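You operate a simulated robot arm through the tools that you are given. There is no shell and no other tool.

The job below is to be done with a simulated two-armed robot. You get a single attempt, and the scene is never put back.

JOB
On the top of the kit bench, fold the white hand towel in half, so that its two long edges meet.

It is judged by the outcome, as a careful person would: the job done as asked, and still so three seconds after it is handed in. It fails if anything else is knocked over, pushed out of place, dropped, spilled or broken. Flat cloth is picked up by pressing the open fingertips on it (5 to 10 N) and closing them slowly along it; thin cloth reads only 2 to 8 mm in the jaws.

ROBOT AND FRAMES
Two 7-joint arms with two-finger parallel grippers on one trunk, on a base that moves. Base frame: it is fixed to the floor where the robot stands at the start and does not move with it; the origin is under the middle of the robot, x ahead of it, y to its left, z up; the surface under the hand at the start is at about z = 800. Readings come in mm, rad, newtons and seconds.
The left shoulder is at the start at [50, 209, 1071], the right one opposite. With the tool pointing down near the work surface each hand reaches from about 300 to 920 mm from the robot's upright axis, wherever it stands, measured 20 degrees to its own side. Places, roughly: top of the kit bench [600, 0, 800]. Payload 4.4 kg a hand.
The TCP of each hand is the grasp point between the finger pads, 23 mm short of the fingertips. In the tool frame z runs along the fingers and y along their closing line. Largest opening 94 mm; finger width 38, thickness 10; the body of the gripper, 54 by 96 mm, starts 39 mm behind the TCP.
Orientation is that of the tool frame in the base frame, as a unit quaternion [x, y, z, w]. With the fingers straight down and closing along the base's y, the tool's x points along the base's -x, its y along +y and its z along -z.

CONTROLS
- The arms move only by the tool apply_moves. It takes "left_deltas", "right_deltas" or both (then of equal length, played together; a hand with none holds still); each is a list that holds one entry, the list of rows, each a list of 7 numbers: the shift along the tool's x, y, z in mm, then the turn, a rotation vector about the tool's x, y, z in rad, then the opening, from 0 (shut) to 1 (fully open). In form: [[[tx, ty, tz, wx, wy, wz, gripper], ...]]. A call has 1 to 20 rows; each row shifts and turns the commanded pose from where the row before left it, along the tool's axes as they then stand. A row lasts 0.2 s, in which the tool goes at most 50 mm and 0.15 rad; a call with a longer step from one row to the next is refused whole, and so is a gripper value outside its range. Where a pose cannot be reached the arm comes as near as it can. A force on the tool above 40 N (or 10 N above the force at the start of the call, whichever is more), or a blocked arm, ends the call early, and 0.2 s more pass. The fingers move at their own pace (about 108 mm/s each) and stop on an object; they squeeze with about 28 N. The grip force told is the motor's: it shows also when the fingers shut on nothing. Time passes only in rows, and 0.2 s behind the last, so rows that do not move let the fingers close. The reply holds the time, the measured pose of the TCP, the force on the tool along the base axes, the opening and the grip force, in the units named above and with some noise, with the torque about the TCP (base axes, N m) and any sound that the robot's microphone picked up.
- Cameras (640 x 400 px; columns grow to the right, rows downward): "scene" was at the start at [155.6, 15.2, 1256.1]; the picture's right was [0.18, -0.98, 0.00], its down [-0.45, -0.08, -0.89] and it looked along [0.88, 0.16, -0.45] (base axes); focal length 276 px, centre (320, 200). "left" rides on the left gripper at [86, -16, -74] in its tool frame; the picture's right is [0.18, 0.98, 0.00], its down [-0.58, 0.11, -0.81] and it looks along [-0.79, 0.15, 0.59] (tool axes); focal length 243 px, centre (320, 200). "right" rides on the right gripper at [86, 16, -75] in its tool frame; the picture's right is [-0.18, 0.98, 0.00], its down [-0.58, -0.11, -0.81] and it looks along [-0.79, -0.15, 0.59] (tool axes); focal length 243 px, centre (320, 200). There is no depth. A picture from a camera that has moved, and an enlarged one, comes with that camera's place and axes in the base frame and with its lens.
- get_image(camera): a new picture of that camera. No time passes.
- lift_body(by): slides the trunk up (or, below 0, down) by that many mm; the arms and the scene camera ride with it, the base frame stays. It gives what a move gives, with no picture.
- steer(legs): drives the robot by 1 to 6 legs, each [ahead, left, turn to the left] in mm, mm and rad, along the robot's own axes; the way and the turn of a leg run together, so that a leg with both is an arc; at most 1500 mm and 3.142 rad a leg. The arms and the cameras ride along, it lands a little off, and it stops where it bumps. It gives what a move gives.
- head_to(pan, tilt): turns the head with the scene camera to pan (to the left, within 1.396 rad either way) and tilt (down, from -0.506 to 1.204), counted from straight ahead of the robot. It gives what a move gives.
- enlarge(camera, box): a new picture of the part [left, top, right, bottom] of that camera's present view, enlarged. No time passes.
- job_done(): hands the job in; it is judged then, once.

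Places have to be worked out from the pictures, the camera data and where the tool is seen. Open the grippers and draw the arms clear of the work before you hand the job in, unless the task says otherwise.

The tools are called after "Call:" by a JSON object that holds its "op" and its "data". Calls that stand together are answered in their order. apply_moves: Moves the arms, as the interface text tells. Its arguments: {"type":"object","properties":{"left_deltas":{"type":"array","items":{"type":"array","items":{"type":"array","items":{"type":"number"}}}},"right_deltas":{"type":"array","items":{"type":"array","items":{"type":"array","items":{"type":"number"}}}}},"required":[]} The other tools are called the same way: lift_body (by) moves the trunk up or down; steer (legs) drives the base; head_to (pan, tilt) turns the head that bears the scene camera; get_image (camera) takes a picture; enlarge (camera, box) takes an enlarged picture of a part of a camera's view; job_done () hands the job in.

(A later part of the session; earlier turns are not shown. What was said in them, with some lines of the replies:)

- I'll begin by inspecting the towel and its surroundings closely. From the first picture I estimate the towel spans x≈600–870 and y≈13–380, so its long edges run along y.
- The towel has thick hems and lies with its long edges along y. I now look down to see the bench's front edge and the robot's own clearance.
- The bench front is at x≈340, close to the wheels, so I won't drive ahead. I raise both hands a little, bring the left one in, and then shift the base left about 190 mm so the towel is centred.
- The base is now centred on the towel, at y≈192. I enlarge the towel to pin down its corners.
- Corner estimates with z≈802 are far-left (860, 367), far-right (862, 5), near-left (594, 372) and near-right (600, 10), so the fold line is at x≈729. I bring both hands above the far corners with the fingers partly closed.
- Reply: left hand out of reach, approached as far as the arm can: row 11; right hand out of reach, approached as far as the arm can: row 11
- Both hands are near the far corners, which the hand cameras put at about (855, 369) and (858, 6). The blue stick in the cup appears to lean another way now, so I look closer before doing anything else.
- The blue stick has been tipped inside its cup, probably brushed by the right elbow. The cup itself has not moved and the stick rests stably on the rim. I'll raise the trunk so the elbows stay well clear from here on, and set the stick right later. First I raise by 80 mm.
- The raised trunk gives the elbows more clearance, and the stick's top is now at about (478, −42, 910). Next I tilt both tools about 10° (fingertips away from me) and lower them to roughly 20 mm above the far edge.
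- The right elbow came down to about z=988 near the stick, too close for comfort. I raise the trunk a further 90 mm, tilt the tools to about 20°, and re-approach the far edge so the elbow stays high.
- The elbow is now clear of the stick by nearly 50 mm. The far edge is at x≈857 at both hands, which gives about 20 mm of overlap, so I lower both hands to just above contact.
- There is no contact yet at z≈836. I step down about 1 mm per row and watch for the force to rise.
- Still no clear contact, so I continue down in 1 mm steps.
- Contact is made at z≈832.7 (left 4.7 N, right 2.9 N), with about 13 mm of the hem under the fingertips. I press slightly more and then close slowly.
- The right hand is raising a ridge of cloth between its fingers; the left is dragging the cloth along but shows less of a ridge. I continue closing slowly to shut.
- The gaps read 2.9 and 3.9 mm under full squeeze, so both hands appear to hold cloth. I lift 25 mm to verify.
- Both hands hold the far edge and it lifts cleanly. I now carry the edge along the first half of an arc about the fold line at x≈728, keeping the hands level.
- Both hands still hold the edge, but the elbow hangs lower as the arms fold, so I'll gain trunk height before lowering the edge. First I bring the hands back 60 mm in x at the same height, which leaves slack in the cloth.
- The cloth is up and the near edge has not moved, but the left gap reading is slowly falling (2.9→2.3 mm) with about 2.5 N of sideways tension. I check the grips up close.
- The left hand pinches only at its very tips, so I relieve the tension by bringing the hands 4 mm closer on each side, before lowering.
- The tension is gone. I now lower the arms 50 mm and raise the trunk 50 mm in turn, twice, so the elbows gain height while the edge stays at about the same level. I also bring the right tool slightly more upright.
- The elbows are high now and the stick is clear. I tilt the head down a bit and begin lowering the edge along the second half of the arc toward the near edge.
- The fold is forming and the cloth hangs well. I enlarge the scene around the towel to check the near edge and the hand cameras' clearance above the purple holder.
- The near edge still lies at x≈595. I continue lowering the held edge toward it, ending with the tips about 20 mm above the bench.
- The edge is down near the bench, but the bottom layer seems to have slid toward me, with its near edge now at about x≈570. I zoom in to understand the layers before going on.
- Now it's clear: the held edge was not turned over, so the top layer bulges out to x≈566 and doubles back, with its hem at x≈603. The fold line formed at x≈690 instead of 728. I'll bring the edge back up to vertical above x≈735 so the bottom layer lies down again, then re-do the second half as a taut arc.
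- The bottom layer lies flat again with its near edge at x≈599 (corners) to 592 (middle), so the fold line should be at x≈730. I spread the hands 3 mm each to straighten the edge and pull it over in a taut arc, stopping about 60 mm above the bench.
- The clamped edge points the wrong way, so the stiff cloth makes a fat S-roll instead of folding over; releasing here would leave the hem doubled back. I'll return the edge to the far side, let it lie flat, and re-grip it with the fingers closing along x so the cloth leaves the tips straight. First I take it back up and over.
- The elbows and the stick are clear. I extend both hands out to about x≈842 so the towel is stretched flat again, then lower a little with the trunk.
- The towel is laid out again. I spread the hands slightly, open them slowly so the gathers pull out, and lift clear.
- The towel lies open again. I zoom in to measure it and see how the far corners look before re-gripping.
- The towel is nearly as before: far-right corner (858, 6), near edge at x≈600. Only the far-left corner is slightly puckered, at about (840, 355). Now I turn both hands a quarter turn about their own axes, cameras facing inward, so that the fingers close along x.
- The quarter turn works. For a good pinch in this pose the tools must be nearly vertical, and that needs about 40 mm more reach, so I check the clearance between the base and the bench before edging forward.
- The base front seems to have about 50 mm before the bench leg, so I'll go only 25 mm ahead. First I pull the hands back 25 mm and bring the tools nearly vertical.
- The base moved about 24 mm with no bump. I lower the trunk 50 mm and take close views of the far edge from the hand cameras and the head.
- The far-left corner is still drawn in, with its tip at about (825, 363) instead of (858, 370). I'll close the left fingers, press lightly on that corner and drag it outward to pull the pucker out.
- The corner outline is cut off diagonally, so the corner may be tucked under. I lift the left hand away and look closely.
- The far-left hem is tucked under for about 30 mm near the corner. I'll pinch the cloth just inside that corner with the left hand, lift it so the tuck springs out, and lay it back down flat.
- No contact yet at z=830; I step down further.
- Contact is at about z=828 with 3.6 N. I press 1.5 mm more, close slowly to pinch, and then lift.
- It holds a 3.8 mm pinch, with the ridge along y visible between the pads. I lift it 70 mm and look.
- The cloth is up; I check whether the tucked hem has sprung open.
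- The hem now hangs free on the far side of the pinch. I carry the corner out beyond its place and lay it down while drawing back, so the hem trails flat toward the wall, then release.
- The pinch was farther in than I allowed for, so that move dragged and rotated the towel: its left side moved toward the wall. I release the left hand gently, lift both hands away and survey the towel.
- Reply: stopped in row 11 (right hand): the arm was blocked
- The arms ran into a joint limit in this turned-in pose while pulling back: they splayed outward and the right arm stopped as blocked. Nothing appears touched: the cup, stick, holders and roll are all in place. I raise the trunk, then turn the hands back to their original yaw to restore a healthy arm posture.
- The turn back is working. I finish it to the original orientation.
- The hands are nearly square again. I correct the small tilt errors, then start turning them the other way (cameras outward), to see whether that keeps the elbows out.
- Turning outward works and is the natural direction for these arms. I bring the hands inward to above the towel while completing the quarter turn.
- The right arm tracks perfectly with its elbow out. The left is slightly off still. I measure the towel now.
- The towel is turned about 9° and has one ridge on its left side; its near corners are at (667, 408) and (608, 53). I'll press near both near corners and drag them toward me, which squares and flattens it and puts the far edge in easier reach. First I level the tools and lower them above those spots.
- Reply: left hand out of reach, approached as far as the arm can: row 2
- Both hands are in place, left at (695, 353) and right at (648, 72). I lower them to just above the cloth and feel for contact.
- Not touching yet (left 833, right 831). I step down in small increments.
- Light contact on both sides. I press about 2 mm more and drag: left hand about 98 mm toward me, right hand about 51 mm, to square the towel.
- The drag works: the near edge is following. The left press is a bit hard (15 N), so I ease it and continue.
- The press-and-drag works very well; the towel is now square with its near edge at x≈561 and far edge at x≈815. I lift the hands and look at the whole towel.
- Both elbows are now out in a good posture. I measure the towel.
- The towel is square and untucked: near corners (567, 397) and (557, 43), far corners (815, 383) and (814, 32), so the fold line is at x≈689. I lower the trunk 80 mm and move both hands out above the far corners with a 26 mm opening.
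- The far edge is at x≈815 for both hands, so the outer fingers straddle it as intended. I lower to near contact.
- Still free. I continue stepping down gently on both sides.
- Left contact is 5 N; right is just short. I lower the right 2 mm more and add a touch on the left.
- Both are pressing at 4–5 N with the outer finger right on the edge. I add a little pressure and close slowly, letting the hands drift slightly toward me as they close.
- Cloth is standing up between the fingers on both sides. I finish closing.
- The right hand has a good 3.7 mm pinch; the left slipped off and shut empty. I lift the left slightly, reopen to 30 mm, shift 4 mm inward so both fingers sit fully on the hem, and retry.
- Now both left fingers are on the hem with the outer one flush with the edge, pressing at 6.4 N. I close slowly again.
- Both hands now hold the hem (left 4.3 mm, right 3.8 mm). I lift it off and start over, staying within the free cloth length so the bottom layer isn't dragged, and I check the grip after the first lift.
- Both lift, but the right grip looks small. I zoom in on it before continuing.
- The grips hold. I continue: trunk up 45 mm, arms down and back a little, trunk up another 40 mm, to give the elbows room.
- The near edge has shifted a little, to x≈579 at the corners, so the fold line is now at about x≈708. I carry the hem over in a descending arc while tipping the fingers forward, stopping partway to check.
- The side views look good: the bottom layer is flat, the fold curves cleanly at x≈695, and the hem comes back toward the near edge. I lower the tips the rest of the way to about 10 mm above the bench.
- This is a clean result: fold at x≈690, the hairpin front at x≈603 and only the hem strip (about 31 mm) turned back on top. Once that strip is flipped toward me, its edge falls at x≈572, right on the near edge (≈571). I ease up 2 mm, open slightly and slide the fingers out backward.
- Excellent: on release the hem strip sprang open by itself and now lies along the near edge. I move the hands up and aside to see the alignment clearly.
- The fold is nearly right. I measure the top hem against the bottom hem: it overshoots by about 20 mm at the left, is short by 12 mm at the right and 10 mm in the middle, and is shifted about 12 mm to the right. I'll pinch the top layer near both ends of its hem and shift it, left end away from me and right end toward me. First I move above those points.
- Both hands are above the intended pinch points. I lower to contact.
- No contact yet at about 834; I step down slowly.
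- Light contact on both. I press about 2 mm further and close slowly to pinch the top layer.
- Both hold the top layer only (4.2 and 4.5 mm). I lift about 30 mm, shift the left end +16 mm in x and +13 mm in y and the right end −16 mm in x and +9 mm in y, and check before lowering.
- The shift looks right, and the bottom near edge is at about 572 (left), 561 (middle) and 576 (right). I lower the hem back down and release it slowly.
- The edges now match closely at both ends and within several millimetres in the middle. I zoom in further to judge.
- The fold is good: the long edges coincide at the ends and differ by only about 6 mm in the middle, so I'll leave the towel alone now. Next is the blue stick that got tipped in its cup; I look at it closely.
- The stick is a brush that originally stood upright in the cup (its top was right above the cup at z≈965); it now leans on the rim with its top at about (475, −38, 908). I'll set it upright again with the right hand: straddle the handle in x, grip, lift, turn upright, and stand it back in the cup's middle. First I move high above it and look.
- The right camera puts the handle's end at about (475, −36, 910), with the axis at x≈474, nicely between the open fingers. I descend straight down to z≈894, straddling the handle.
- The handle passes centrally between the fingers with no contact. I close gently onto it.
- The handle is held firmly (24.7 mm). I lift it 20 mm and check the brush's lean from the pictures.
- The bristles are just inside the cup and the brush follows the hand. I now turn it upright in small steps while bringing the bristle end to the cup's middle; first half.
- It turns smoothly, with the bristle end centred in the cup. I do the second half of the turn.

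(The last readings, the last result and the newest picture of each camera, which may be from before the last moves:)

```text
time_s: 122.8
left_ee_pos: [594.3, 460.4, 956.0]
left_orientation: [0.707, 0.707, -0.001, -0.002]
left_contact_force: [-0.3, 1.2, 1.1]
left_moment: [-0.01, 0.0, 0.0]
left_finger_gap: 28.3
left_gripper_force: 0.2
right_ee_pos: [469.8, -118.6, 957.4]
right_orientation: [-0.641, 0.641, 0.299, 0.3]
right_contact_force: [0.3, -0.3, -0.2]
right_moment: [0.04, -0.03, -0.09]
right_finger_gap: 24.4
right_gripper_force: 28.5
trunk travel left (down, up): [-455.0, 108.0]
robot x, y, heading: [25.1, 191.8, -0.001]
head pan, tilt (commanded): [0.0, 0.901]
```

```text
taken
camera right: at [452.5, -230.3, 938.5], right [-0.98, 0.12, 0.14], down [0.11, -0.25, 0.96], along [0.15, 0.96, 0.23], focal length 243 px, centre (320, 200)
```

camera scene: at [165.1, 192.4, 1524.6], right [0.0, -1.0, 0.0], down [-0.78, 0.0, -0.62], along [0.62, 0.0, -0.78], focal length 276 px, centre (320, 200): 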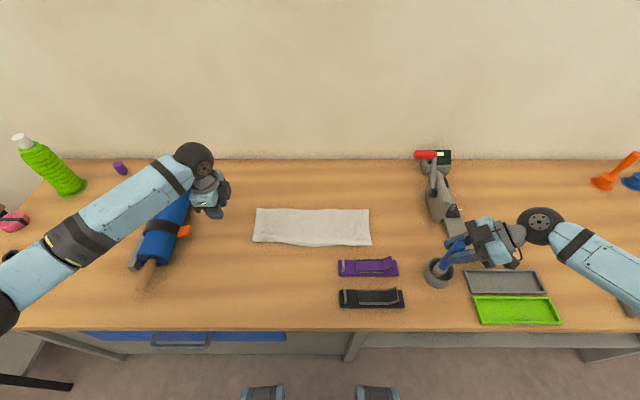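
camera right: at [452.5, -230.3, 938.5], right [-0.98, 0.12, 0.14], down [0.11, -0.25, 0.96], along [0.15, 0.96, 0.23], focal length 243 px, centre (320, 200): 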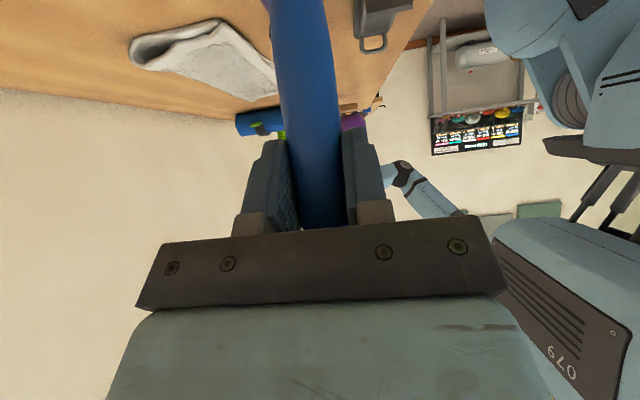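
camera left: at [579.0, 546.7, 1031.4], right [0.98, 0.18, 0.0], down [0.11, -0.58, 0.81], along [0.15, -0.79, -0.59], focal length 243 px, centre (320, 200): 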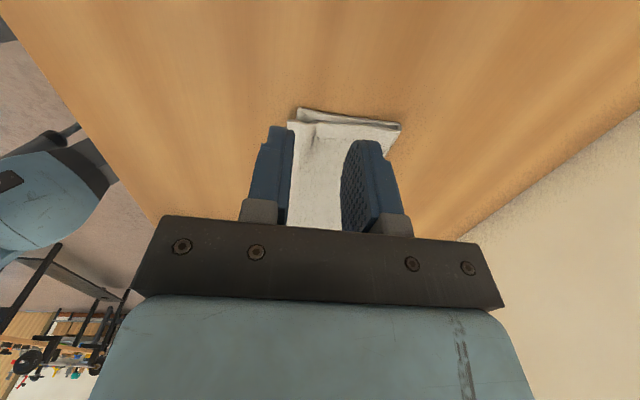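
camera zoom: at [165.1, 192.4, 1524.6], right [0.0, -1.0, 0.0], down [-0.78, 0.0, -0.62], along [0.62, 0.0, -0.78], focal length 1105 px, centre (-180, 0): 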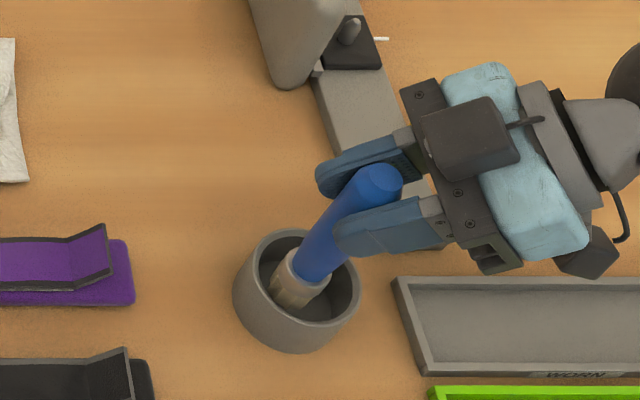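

From both views the handle is now within about 2° of vertical and centred in the cup. I trim that small tilt, shift 3 mm to the cup's middle, and lower 13 mm.

Call:
{"op": "apply_moves", "data": {"right_deltas": [[[-1, 1.5, 1.1, 0.0135, 0.02, -0.016, 0], [-1, 1.5, 1.1, 0, 0, 0, 0], [3, 0, 2.6, 0, 0, 0, 0], [3.4, 0, 3, 0, 0, 0, 0], [3.4, 0, 3, 0, 0, 0, 0], [0, 0, 0, 0, 0, 0, 0]]]}}

Call:
{"op": "enlarge", "data": {"camera": "scene", "box": [390, 200, 500, 300]}}

```text
time_s: 124.2
left_ee_pos: [594.9, 460.0, 954.6]
left_orientation: [0.706, 0.708, 0.0, -0.001]
left_contact_force: [0.6, 0.4, -0.3]
left_moment: [0.01, 0.01, -0.02]
left_finger_gap: 28.1
left_gripper_force: 0.0
right_ee_pos: [466.7, -115.4, 944.2]
right_orientation: [0.646, -0.641, -0.284, -0.301]
right_contact_force: [-0.3, 0.2, -0.4]
right_moment: [-0.03, -0.02, 0.0]
right_finger_gap: 24.5
right_gripper_force: 28.2
trunk travel left (down, up): [-455.0, 108.0]
robot x, y, heading: [23.0, 191.8, 0.008]
head pan, tilt (commanded): [0.0, 0.901]
```

```text
4.00 times, centred on (445, 250) of scene
camera zoom: at [165.2, 192.7, 1524.6], right [0.0, -1.0, 0.0], down [-0.78, 0.0, -0.62], along [0.62, 0.0, -0.78], focal length 1105 px, centre (-180, 0)
```

zoom: 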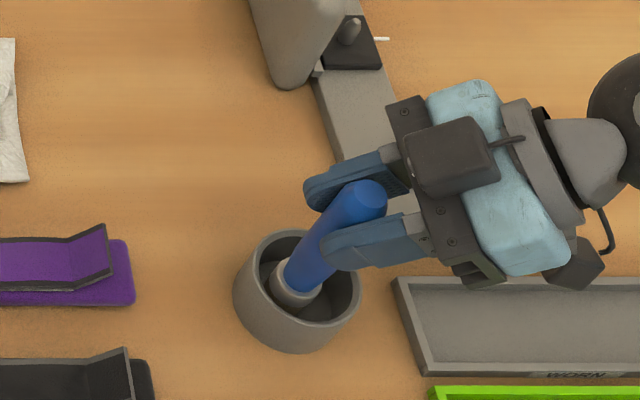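

I zoom in tighter to check verticality before setting it down.

Call:
{"op": "enlarge", "data": {"camera": "scene", "box": [425, 235, 465, 290]}}

Call:
{"op": "get_image", "data": {"camera": "right"}}

```text
7.27 times, centred on (445, 262) of scene
camera zoom: at [165.2, 192.7, 1524.6], right [0.0, -1.0, 0.0], down [-0.78, 0.0, -0.62], along [0.62, 0.0, -0.78], focal length 2009 px, centre (-589, -254)
```

zoom: 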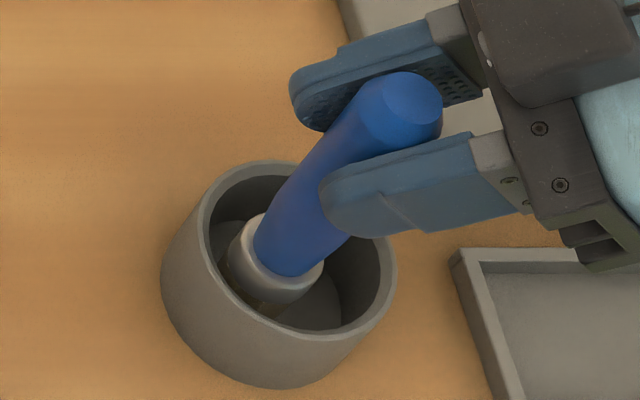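

```text
taken
camera right: at [450.7, -227.5, 927.0], right [-0.99, 0.12, 0.12], down [0.09, -0.22, 0.97], along [0.14, 0.97, 0.21], focal length 243 px, centre (320, 200)
```

right: 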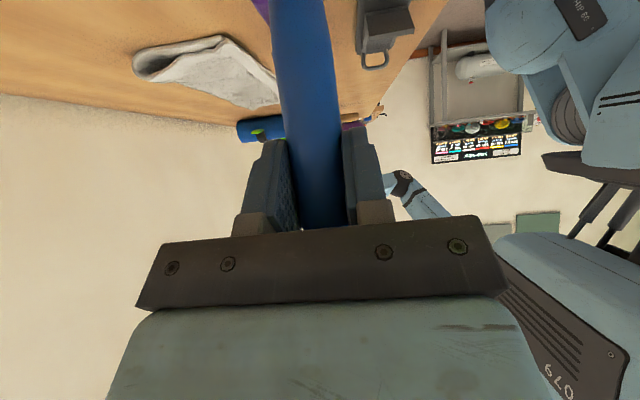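

The brush is within about 1° of vertical and centred. I lower it in 1 mm steps until it touches the cup floor.

Call:
{"op": "apply_moves", "data": {"right_deltas": [[[0.75, 0, 0.66, 0, 0, 0, 0], [0.75, 0, 0.66, 0, 0, 0, 0], [0.75, 0, 0.66, 0, 0, 0, 0], [0, 0, 0, 0, 0, 0, 0]]]}}

```text
time_s: 125.2
left_ee_pos: [593.9, 461.0, 955.3]
left_orientation: [0.706, 0.708, -0.001, 0.0]
left_contact_force: [0.5, -1.1, 0.0]
left_moment: [-0.04, -0.02, -0.01]
left_finger_gap: 28.6
left_gripper_force: 0.1
right_ee_pos: [465.2, -116.1, 940.9]
right_orientation: [0.646, -0.641, -0.285, -0.3]
right_contact_force: [0.0, 0.1, -0.3]
right_moment: [-0.02, 0.03, 0.0]
right_finger_gap: 24.5
right_gripper_force: 28.0
trunk travel left (down, up): [-455.0, 108.0]
robot x, y, heading: [22.3, 194.2, 0.004]
head pan, tilt (commanded): [0.0, 0.901]
```

No contact yet; I continue down in small steps.

Call:
{"op": "apply_moves", "data": {"right_deltas": [[[0.75, 0, 0.66, 0, 0, 0, 0], [0.75, 0, 0.66, 0, 0, 0, 0], [0.75, 0, 0.66, 0, 0, 0, 0], [0, 0, 0, 0, 0, 0, 0]]]}}

```text
time_s: 126.2
left_ee_pos: [595.0, 460.1, 955.8]
left_orientation: [0.707, 0.708, 0.0, -0.001]
left_contact_force: [0.5, -0.7, 0.5]
left_moment: [-0.01, 0.01, -0.01]
left_finger_gap: 28.5
left_gripper_force: 0.0
right_ee_pos: [465.4, -114.7, 938.9]
right_orientation: [0.647, -0.641, -0.285, -0.299]
right_contact_force: [-0.2, -0.1, 0.0]
right_moment: [0.0, 0.02, -0.02]
right_finger_gap: 24.3
right_gripper_force: 28.0
trunk travel left (down, up): [-455.0, 108.0]
robot x, y, heading: [26.2, 191.2, 0.001]
head pan, tilt (commanded): [0.0, 0.901]
```

Still free at TCP z≈939. I keep lowering carefully.

Call:
{"op": "apply_moves", "data": {"right_deltas": [[[0.75, 0, 0.66, 0, 0, 0, 0], [0.75, 0, 0.66, 0, 0, 0, 0], [0.75, 0, 0.66, 0, 0, 0, 0], [0, 0, 0, 0, 0, 0, 0]]]}}

Call:
{"op": "enlarge", "data": {"camera": "scene", "box": [425, 235, 465, 290]}}

```text
time_s: 127.2
left_ee_pos: [595.1, 460.8, 955.6]
left_orientation: [0.706, 0.708, 0.0, -0.001]
left_contact_force: [-0.1, -0.3, 0.4]
left_moment: [0.0, 0.04, 0.02]
left_finger_gap: 28.4
left_gripper_force: 0.0
right_ee_pos: [465.7, -114.2, 935.5]
right_orientation: [0.647, -0.641, -0.285, -0.3]
right_contact_force: [0.6, -0.4, -0.3]
right_moment: [-0.04, -0.02, 0.01]
right_finger_gap: 24.3
right_gripper_force: 28.0
trunk travel left (down, up): [-455.0, 108.0]
robot x, y, heading: [24.5, 196.8, 0.003]
head pan, tilt (commanded): [0.0, 0.901]
```

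```text
7.27 times, centred on (445, 262) of scene
camera zoom: at [165.3, 192.7, 1524.6], right [0.0, -1.0, 0.0], down [-0.78, 0.0, -0.62], along [0.62, 0.0, -0.78], focal length 2009 px, centre (-589, -254)
```

zoom: 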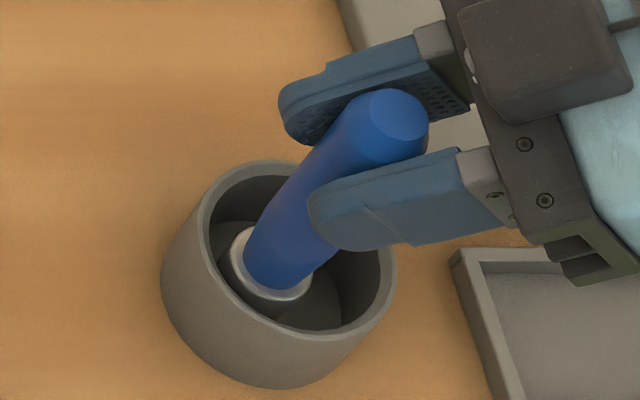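

The bristles should be close to the floor now. I continue with 1 mm steps, watching the force.

Call:
{"op": "apply_moves", "data": {"right_deltas": [[[0.75, 0, 0.66, 0, 0, 0, 0], [0.75, 0, 0.66, 0, 0, 0, 0], [0, 0, 0, 0, 0, 0, 0]]]}}

```text
time_s: 128.0
left_ee_pos: [594.7, 459.1, 955.7]
left_orientation: [0.706, 0.708, -0.001, 0.0]
left_contact_force: [-0.2, 0.1, -0.2]
left_moment: [-0.01, 0.03, -0.01]
left_finger_gap: 28.2
left_gripper_force: 0.0
right_ee_pos: [466.4, -115.8, 932.8]
right_orientation: [0.647, -0.64, -0.285, -0.3]
right_contact_force: [-0.6, -0.3, -0.3]
right_moment: [0.0, 0.0, 0.0]
right_finger_gap: 24.7
right_gripper_force: 27.5
trunk travel left (down, up): [-455.0, 108.0]
robot x, y, heading: [25.9, 188.2, 0.005]
head pan, tilt (commanded): [0.0, 0.901]
```

Still no contact. From the lean geometry the brush is about 141 mm long, so the floor should be around 10 mm further. I continue in 1 mm steps.

Call:
{"op": "apply_moves", "data": {"right_deltas": [[[0.75, 0, 0.66, 0, 0, 0, 0], [0.75, 0, 0.66, 0, 0, 0, 0], [0.75, 0, 0.66, 0, 0, 0, 0], [0.75, 0, 0.66, 0, 0, 0, 0], [0, 0, 0, 0, 0, 0, 0]]]}}

Call:
{"op": "enlarge", "data": {"camera": "scene", "box": [425, 235, 465, 290]}}

```text
time_s: 129.2
left_ee_pos: [593.0, 460.5, 956.9]
left_orientation: [0.706, 0.708, -0.001, 0.0]
left_contact_force: [0.0, -0.4, 0.2]
left_moment: [0.0, 0.01, -0.02]
left_finger_gap: 28.1
left_gripper_force: 0.0
right_ee_pos: [465.6, -115.6, 930.3]
right_orientation: [0.648, -0.64, -0.284, -0.301]
right_contact_force: [-1.1, -1.0, 24.3]
right_moment: [0.02, 0.4, 0.04]
right_finger_gap: 24.5
right_gripper_force: 28.3
trunk travel left (down, up): [-455.0, 108.0]
robot x, y, heading: [23.7, 196.4, 0.003]
head pan, tilt (commanded): [0.0, 0.901]
```

```text
7.27 times, centred on (445, 262) of scene
camera zoom: at [163.2, 194.2, 1525.0], right [0.0, -1.0, 0.0], down [-0.78, 0.0, -0.62], along [0.62, 0.0, -0.78], focal length 2009 px, centre (-589, -254)
```

zoom: 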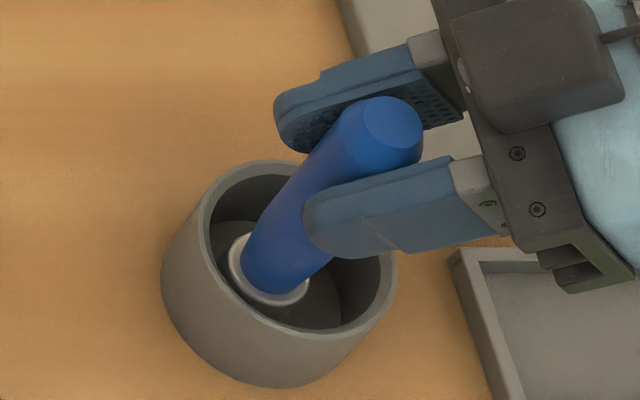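

It touched down (24 N). I back off 2 mm to relieve the load before opening.

Call:
{"op": "apply_moves", "data": {"right_deltas": [[[-0.75, 0, -0.66, 0, 0, 0, 0], [-0.6, 0, -0.53, 0, 0, 0, 0], [0, 0, 0, 0, 0, 0, 0]]]}}

```text
time_s: 130.0
left_ee_pos: [593.4, 460.8, 956.2]
left_orientation: [0.707, 0.707, -0.001, 0.0]
left_contact_force: [0.8, -0.1, -0.5]
left_moment: [0.0, 0.02, 0.02]
left_finger_gap: 28.1
left_gripper_force: 0.1
right_ee_pos: [465.0, -114.2, 930.0]
right_orientation: [0.647, -0.641, -0.286, -0.299]
right_contact_force: [3.7, 2.0, 12.5]
right_moment: [0.35, -0.33, -0.07]
right_finger_gap: 24.5
right_gripper_force: 28.0
trunk travel left (down, up): [-455.0, 108.0]
robot x, y, heading: [25.6, 195.0, 0.011]
head pan, tilt (commanded): [0.0, 0.901]
```

12 N remain; I raise another millimetre.

Call:
{"op": "apply_moves", "data": {"right_deltas": [[[-0.4, 0, -0.35, 0, 0, 0, 0], [-0.4, 0, -0.35, 0, 0, 0, 0], [0, 0, 0, 0, 0, 0, 0]]]}}

```text
time_s: 130.8
left_ee_pos: [593.5, 460.5, 955.2]
left_orientation: [0.707, 0.707, -0.001, -0.001]
left_contact_force: [0.2, -0.4, -0.3]
left_moment: [-0.03, -0.01, 0.0]
left_finger_gap: 28.0
left_gripper_force: 0.0
right_ee_pos: [466.1, -115.9, 930.1]
right_orientation: [0.646, -0.641, -0.286, -0.299]
right_contact_force: [-1.0, 0.2, -0.4]
right_moment: [-0.01, 0.02, -0.02]
right_finger_gap: 24.5
right_gripper_force: 28.1
trunk travel left (down, up): [-455.0, 108.0]
robot x, y, heading: [22.3, 189.7, 0.007]
head pan, tilt (commanded): [0.0, 0.901]
```

The brush is essentially unloaded and upright. I open the fingers slowly.

Call:
{"op": "apply_moves", "data": {"right_deltas": [[[0, 0, 0, 0, 0, 0, 0.25], [0, 0, 0, 0, 0, 0, 0.265], [0, 0, 0, 0, 0, 0, 0.28], [0, 0, 0, 0, 0, 0, 0.3], [0, 0, 0, 0, 0, 0, 0.34], [0, 0, 0, 0, 0, 0, 0.4], [0, 0, 0, 0, 0, 0, 0.48], [0, 0, 0, 0, 0, 0, 0.55]]]}}

Call:
{"op": "enlarge", "data": {"camera": "scene", "box": [415, 225, 475, 295]}}

Call:
{"op": "get_image", "data": {"camera": "right"}}

```text
time_s: 132.6
left_ee_pos: [594.2, 460.7, 954.8]
left_orientation: [0.707, 0.707, 0.0, -0.001]
left_contact_force: [0.6, 0.5, -0.4]
left_moment: [-0.03, 0.01, 0.03]
left_finger_gap: 28.3
left_gripper_force: 0.1
right_ee_pos: [467.0, -114.3, 930.8]
right_orientation: [0.647, -0.641, -0.284, -0.3]
right_contact_force: [-0.6, -0.2, -0.1]
right_moment: [-0.01, -0.03, 0.02]
right_finger_gap: 51.6
right_gripper_force: 0.0
trunk travel left (down, up): [-455.0, 108.0]
robot x, y, heading: [22.5, 193.3, 0.003]
head pan, tilt (commanded): [0.0, 0.901]
```

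```text
5.71 times, centred on (445, 260) of scene
camera zoom: at [165.2, 192.7, 1524.6], right [0.0, -1.0, 0.0], down [-0.78, 0.0, -0.62], along [0.62, 0.0, -0.78], focal length 1579 px, centre (-394, -143)
```

zoom: 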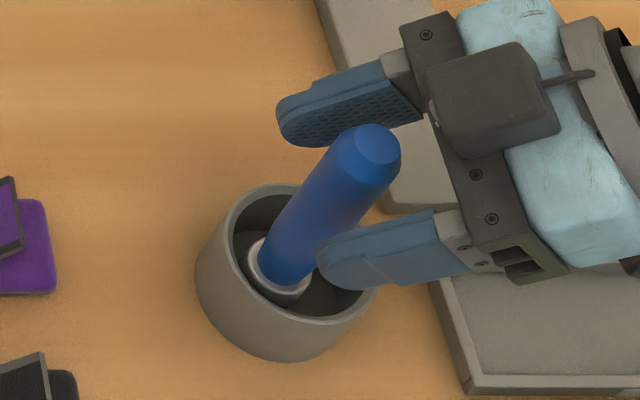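

```text
taken
camera right: at [450.4, -226.8, 914.3], right [-0.99, 0.12, 0.12], down [0.09, -0.22, 0.97], along [0.14, 0.97, 0.21], focal length 243 px, centre (320, 200)
```

right: 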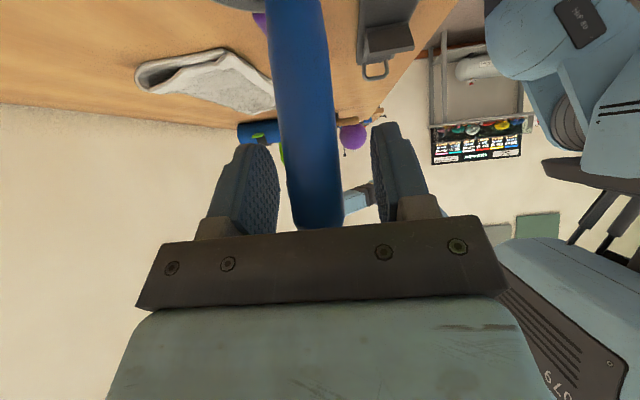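

The brush stands by itself. I open wider and withdraw straight back along the fingers.

Call:
{"op": "apply_moves", "data": {"right_deltas": [[[0, 0, 0, 0, 0, 0, 0.7], [0, 0, -4, 0, 0, 0, 0.8], [0, 0, -8, 0, 0, 0, 0.8], [0, 0, -12, 0, 0, 0, 0.8], [0, 0, -16, 0, 0, 0, 0.8], [0, 0, -20, 0, 0, 0, 0.8], [0, 0, -25, 0, 0, 0, 0.8], [0, 0, -30, 0, 0, 0, 0.8], [0, 0, -30, 0, 0, 0, 0.8]]]}}

Call:
{"op": "enlarge", "data": {"camera": "scene", "box": [410, 215, 490, 295]}}

Call:
{"op": "get_image", "data": {"camera": "scene"}}

```text
time_s: 134.6
left_ee_pos: [594.8, 460.5, 955.6]
left_orientation: [0.706, 0.708, -0.001, 0.0]
left_contact_force: [-0.1, 0.5, -0.6]
left_moment: [-0.02, 0.03, -0.01]
left_finger_gap: 28.5
left_gripper_force: 0.0
right_ee_pos: [462.9, -223.6, 1026.8]
right_orientation: [0.647, -0.641, -0.284, -0.3]
right_contact_force: [-0.5, 0.4, -0.4]
right_moment: [0.05, -0.02, 0.02]
right_finger_gap: 75.3
right_gripper_force: 0.2
trunk travel left (down, up): [-455.0, 108.0]
robot x, y, heading: [20.9, 196.3, 0.005]
head pan, tilt (commanded): [0.0, 0.901]
```

```text
5.00 times, centred on (450, 255) of scene
camera zoom: at [164.8, 192.6, 1524.6], right [0.0, -1.0, 0.0], down [-0.78, 0.0, -0.62], along [0.62, 0.0, -0.78], focal length 1381 px, centre (-330, -75)
```

zoom: 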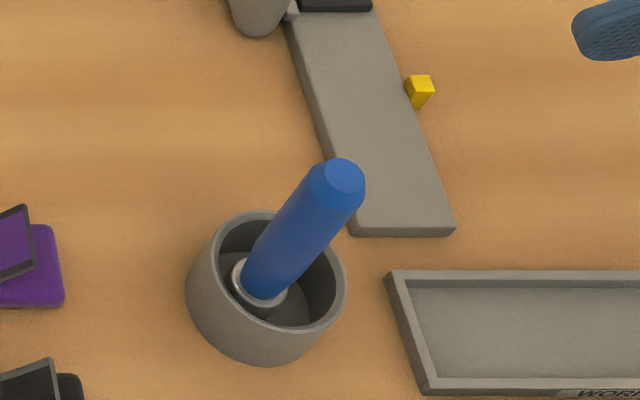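

```text
taken
camera scene: at [164.8, 192.6, 1524.6], right [0.0, -1.0, 0.0], down [-0.78, 0.0, -0.62], along [0.62, 0.0, -0.78], focal length 276 px, centre (320, 200)
```

scene: 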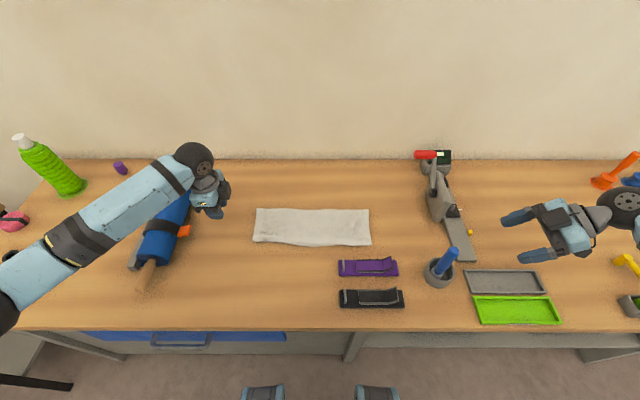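

The brush stands upright in its cup again, as at the start, and the towel is unchanged. I now open both grippers and raise the arms clear, then check the whole scene.

Call:
{"op": "apply_moves", "data": {"left_deltas": [[[0, 0, -20, 0, 0, 0, 0.6], [0, 0, -30, 0, 0, 0, 1], [5, -15, -30, 0, 0, 0, 1], [5, -20, -30, 0, 0, 0, 1]]], "right_deltas": [[[-10, 0, -9, 0, 0, 0, 1], [-15, 0, -13, 0, 0, 0, 1], [-15, 0, -13, 0, 0, 0, 1], [-10, 0, -9, 0, 0, 0, 1]]]}}

Call:
{"op": "get_image", "data": {"camera": "scene"}}

Call:
{"op": "enlarge", "data": {"camera": "scene", "box": [235, 190, 395, 265]}}

Call:
{"op": "enlarge", "data": {"camera": "scene", "box": [0, 120, 260, 320]}}

Call:
{"op": "enlarge", "data": {"camera": "scene", "box": [330, 140, 640, 340]}}

```text
time_s: 135.6
left_ee_pos: [558.1, 469.5, 1066.6]
left_orientation: [0.707, 0.707, -0.001, 0.0]
left_contact_force: [-0.5, 0.4, -0.4]
left_moment: [0.03, 0.01, -0.03]
left_finger_gap: 93.7
left_gripper_force: 0.0
right_ee_pos: [461.4, -225.0, 1094.1]
right_orientation: [0.647, -0.64, -0.285, -0.3]
right_contact_force: [-0.1, 0.9, -0.6]
right_moment: [-0.03, -0.01, -0.01]
right_finger_gap: 94.0
right_gripper_force: 0.0
trunk travel left (down, up): [-455.0, 108.0]
robot x, y, heading: [24.5, 196.3, 0.002]
head pan, tilt (commanded): [0.0, 0.901]
```

```text
taken
camera scene: at [164.3, 192.8, 1524.6], right [0.0, -1.0, 0.0], down [-0.78, 0.0, -0.62], along [0.62, 0.0, -0.78], focal length 276 px, centre (320, 200)
```

scene: 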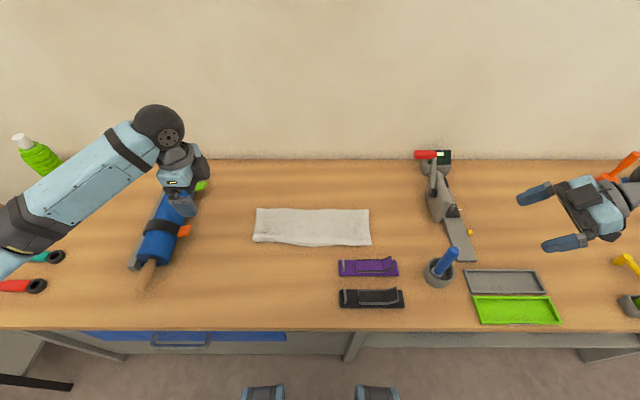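

```text
4.00 times, centred on (315, 228) of scene
camera zoom: at [164.3, 192.8, 1524.6], right [0.0, -1.0, 0.0], down [-0.78, 0.0, -0.62], along [0.62, 0.0, -0.78], focal length 1105 px, centre (340, 90)
```

zoom: 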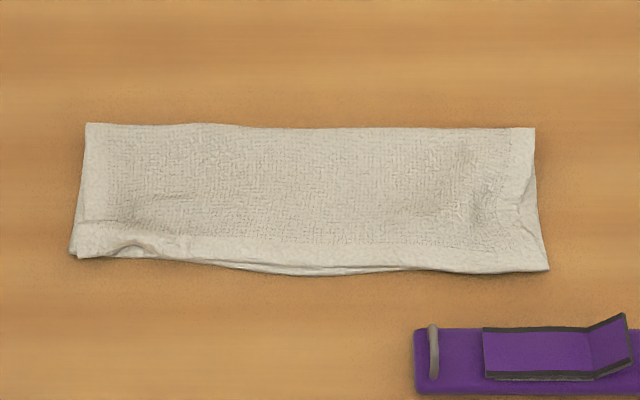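

```text
2.00 times, centred on (130, 220) of scene
camera zoom: at [164.3, 192.8, 1524.6], right [0.0, -1.0, 0.0], down [-0.78, 0.0, -0.62], along [0.62, 0.0, -0.78], focal length 552 px, centre (700, 160)
```

zoom: 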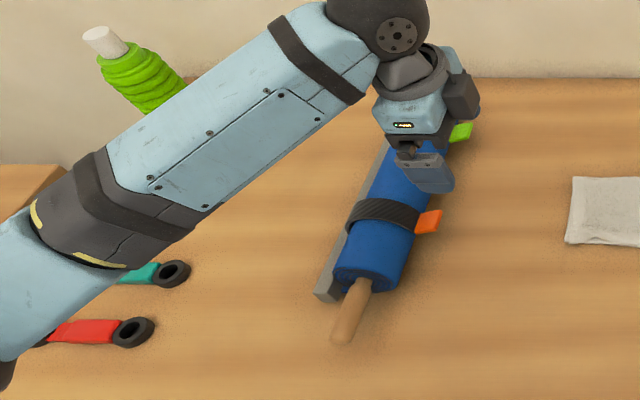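

```text
2.00 times, centred on (485, 240) of scene
camera zoom: at [164.3, 192.8, 1524.6], right [0.0, -1.0, 0.0], down [-0.78, 0.0, -0.62], along [0.62, 0.0, -0.78], focal length 552 px, centre (-10, 120)
```

zoom: 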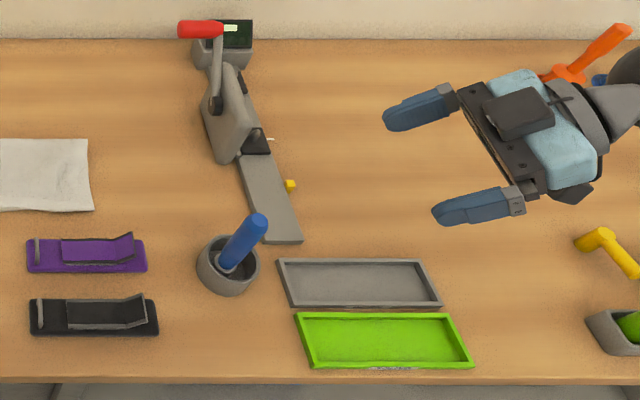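

The towel is folded in half with its long edges together, to within about 6 mm. The brush is back upright in its cup, and everything else looks to be in place. Both grippers are open and clear of the bench, so I hand the job in.

Call:
{"op": "job_done", "data": {}}

```text
The job is handed in.
```

The white towel is folded in half on the bench. Its long edges meet to within about 6 mm along their length. I can't see the judge's result from here.

- **Brush in the cup:** early on, my right arm tipped the blue-handled brush, which stayed inside its cup. I picked it up, stood it upright in the middle of the cup, and it was standing on its own when I handed in. The cup itself did not move.
- **Towel position:** the folded towel sits a little nearer the robot, and slightly further left, than where it started. I had to square it up by dragging it partway through.
- **Small blemishes:** there is a slight pucker in the top hem near the left corner. At the left end the top layer sits about 9 mm inside the bottom one sideways.

The other objects I could see looked undisturbed in the last pictures. Both grippers were open and clear of the work.
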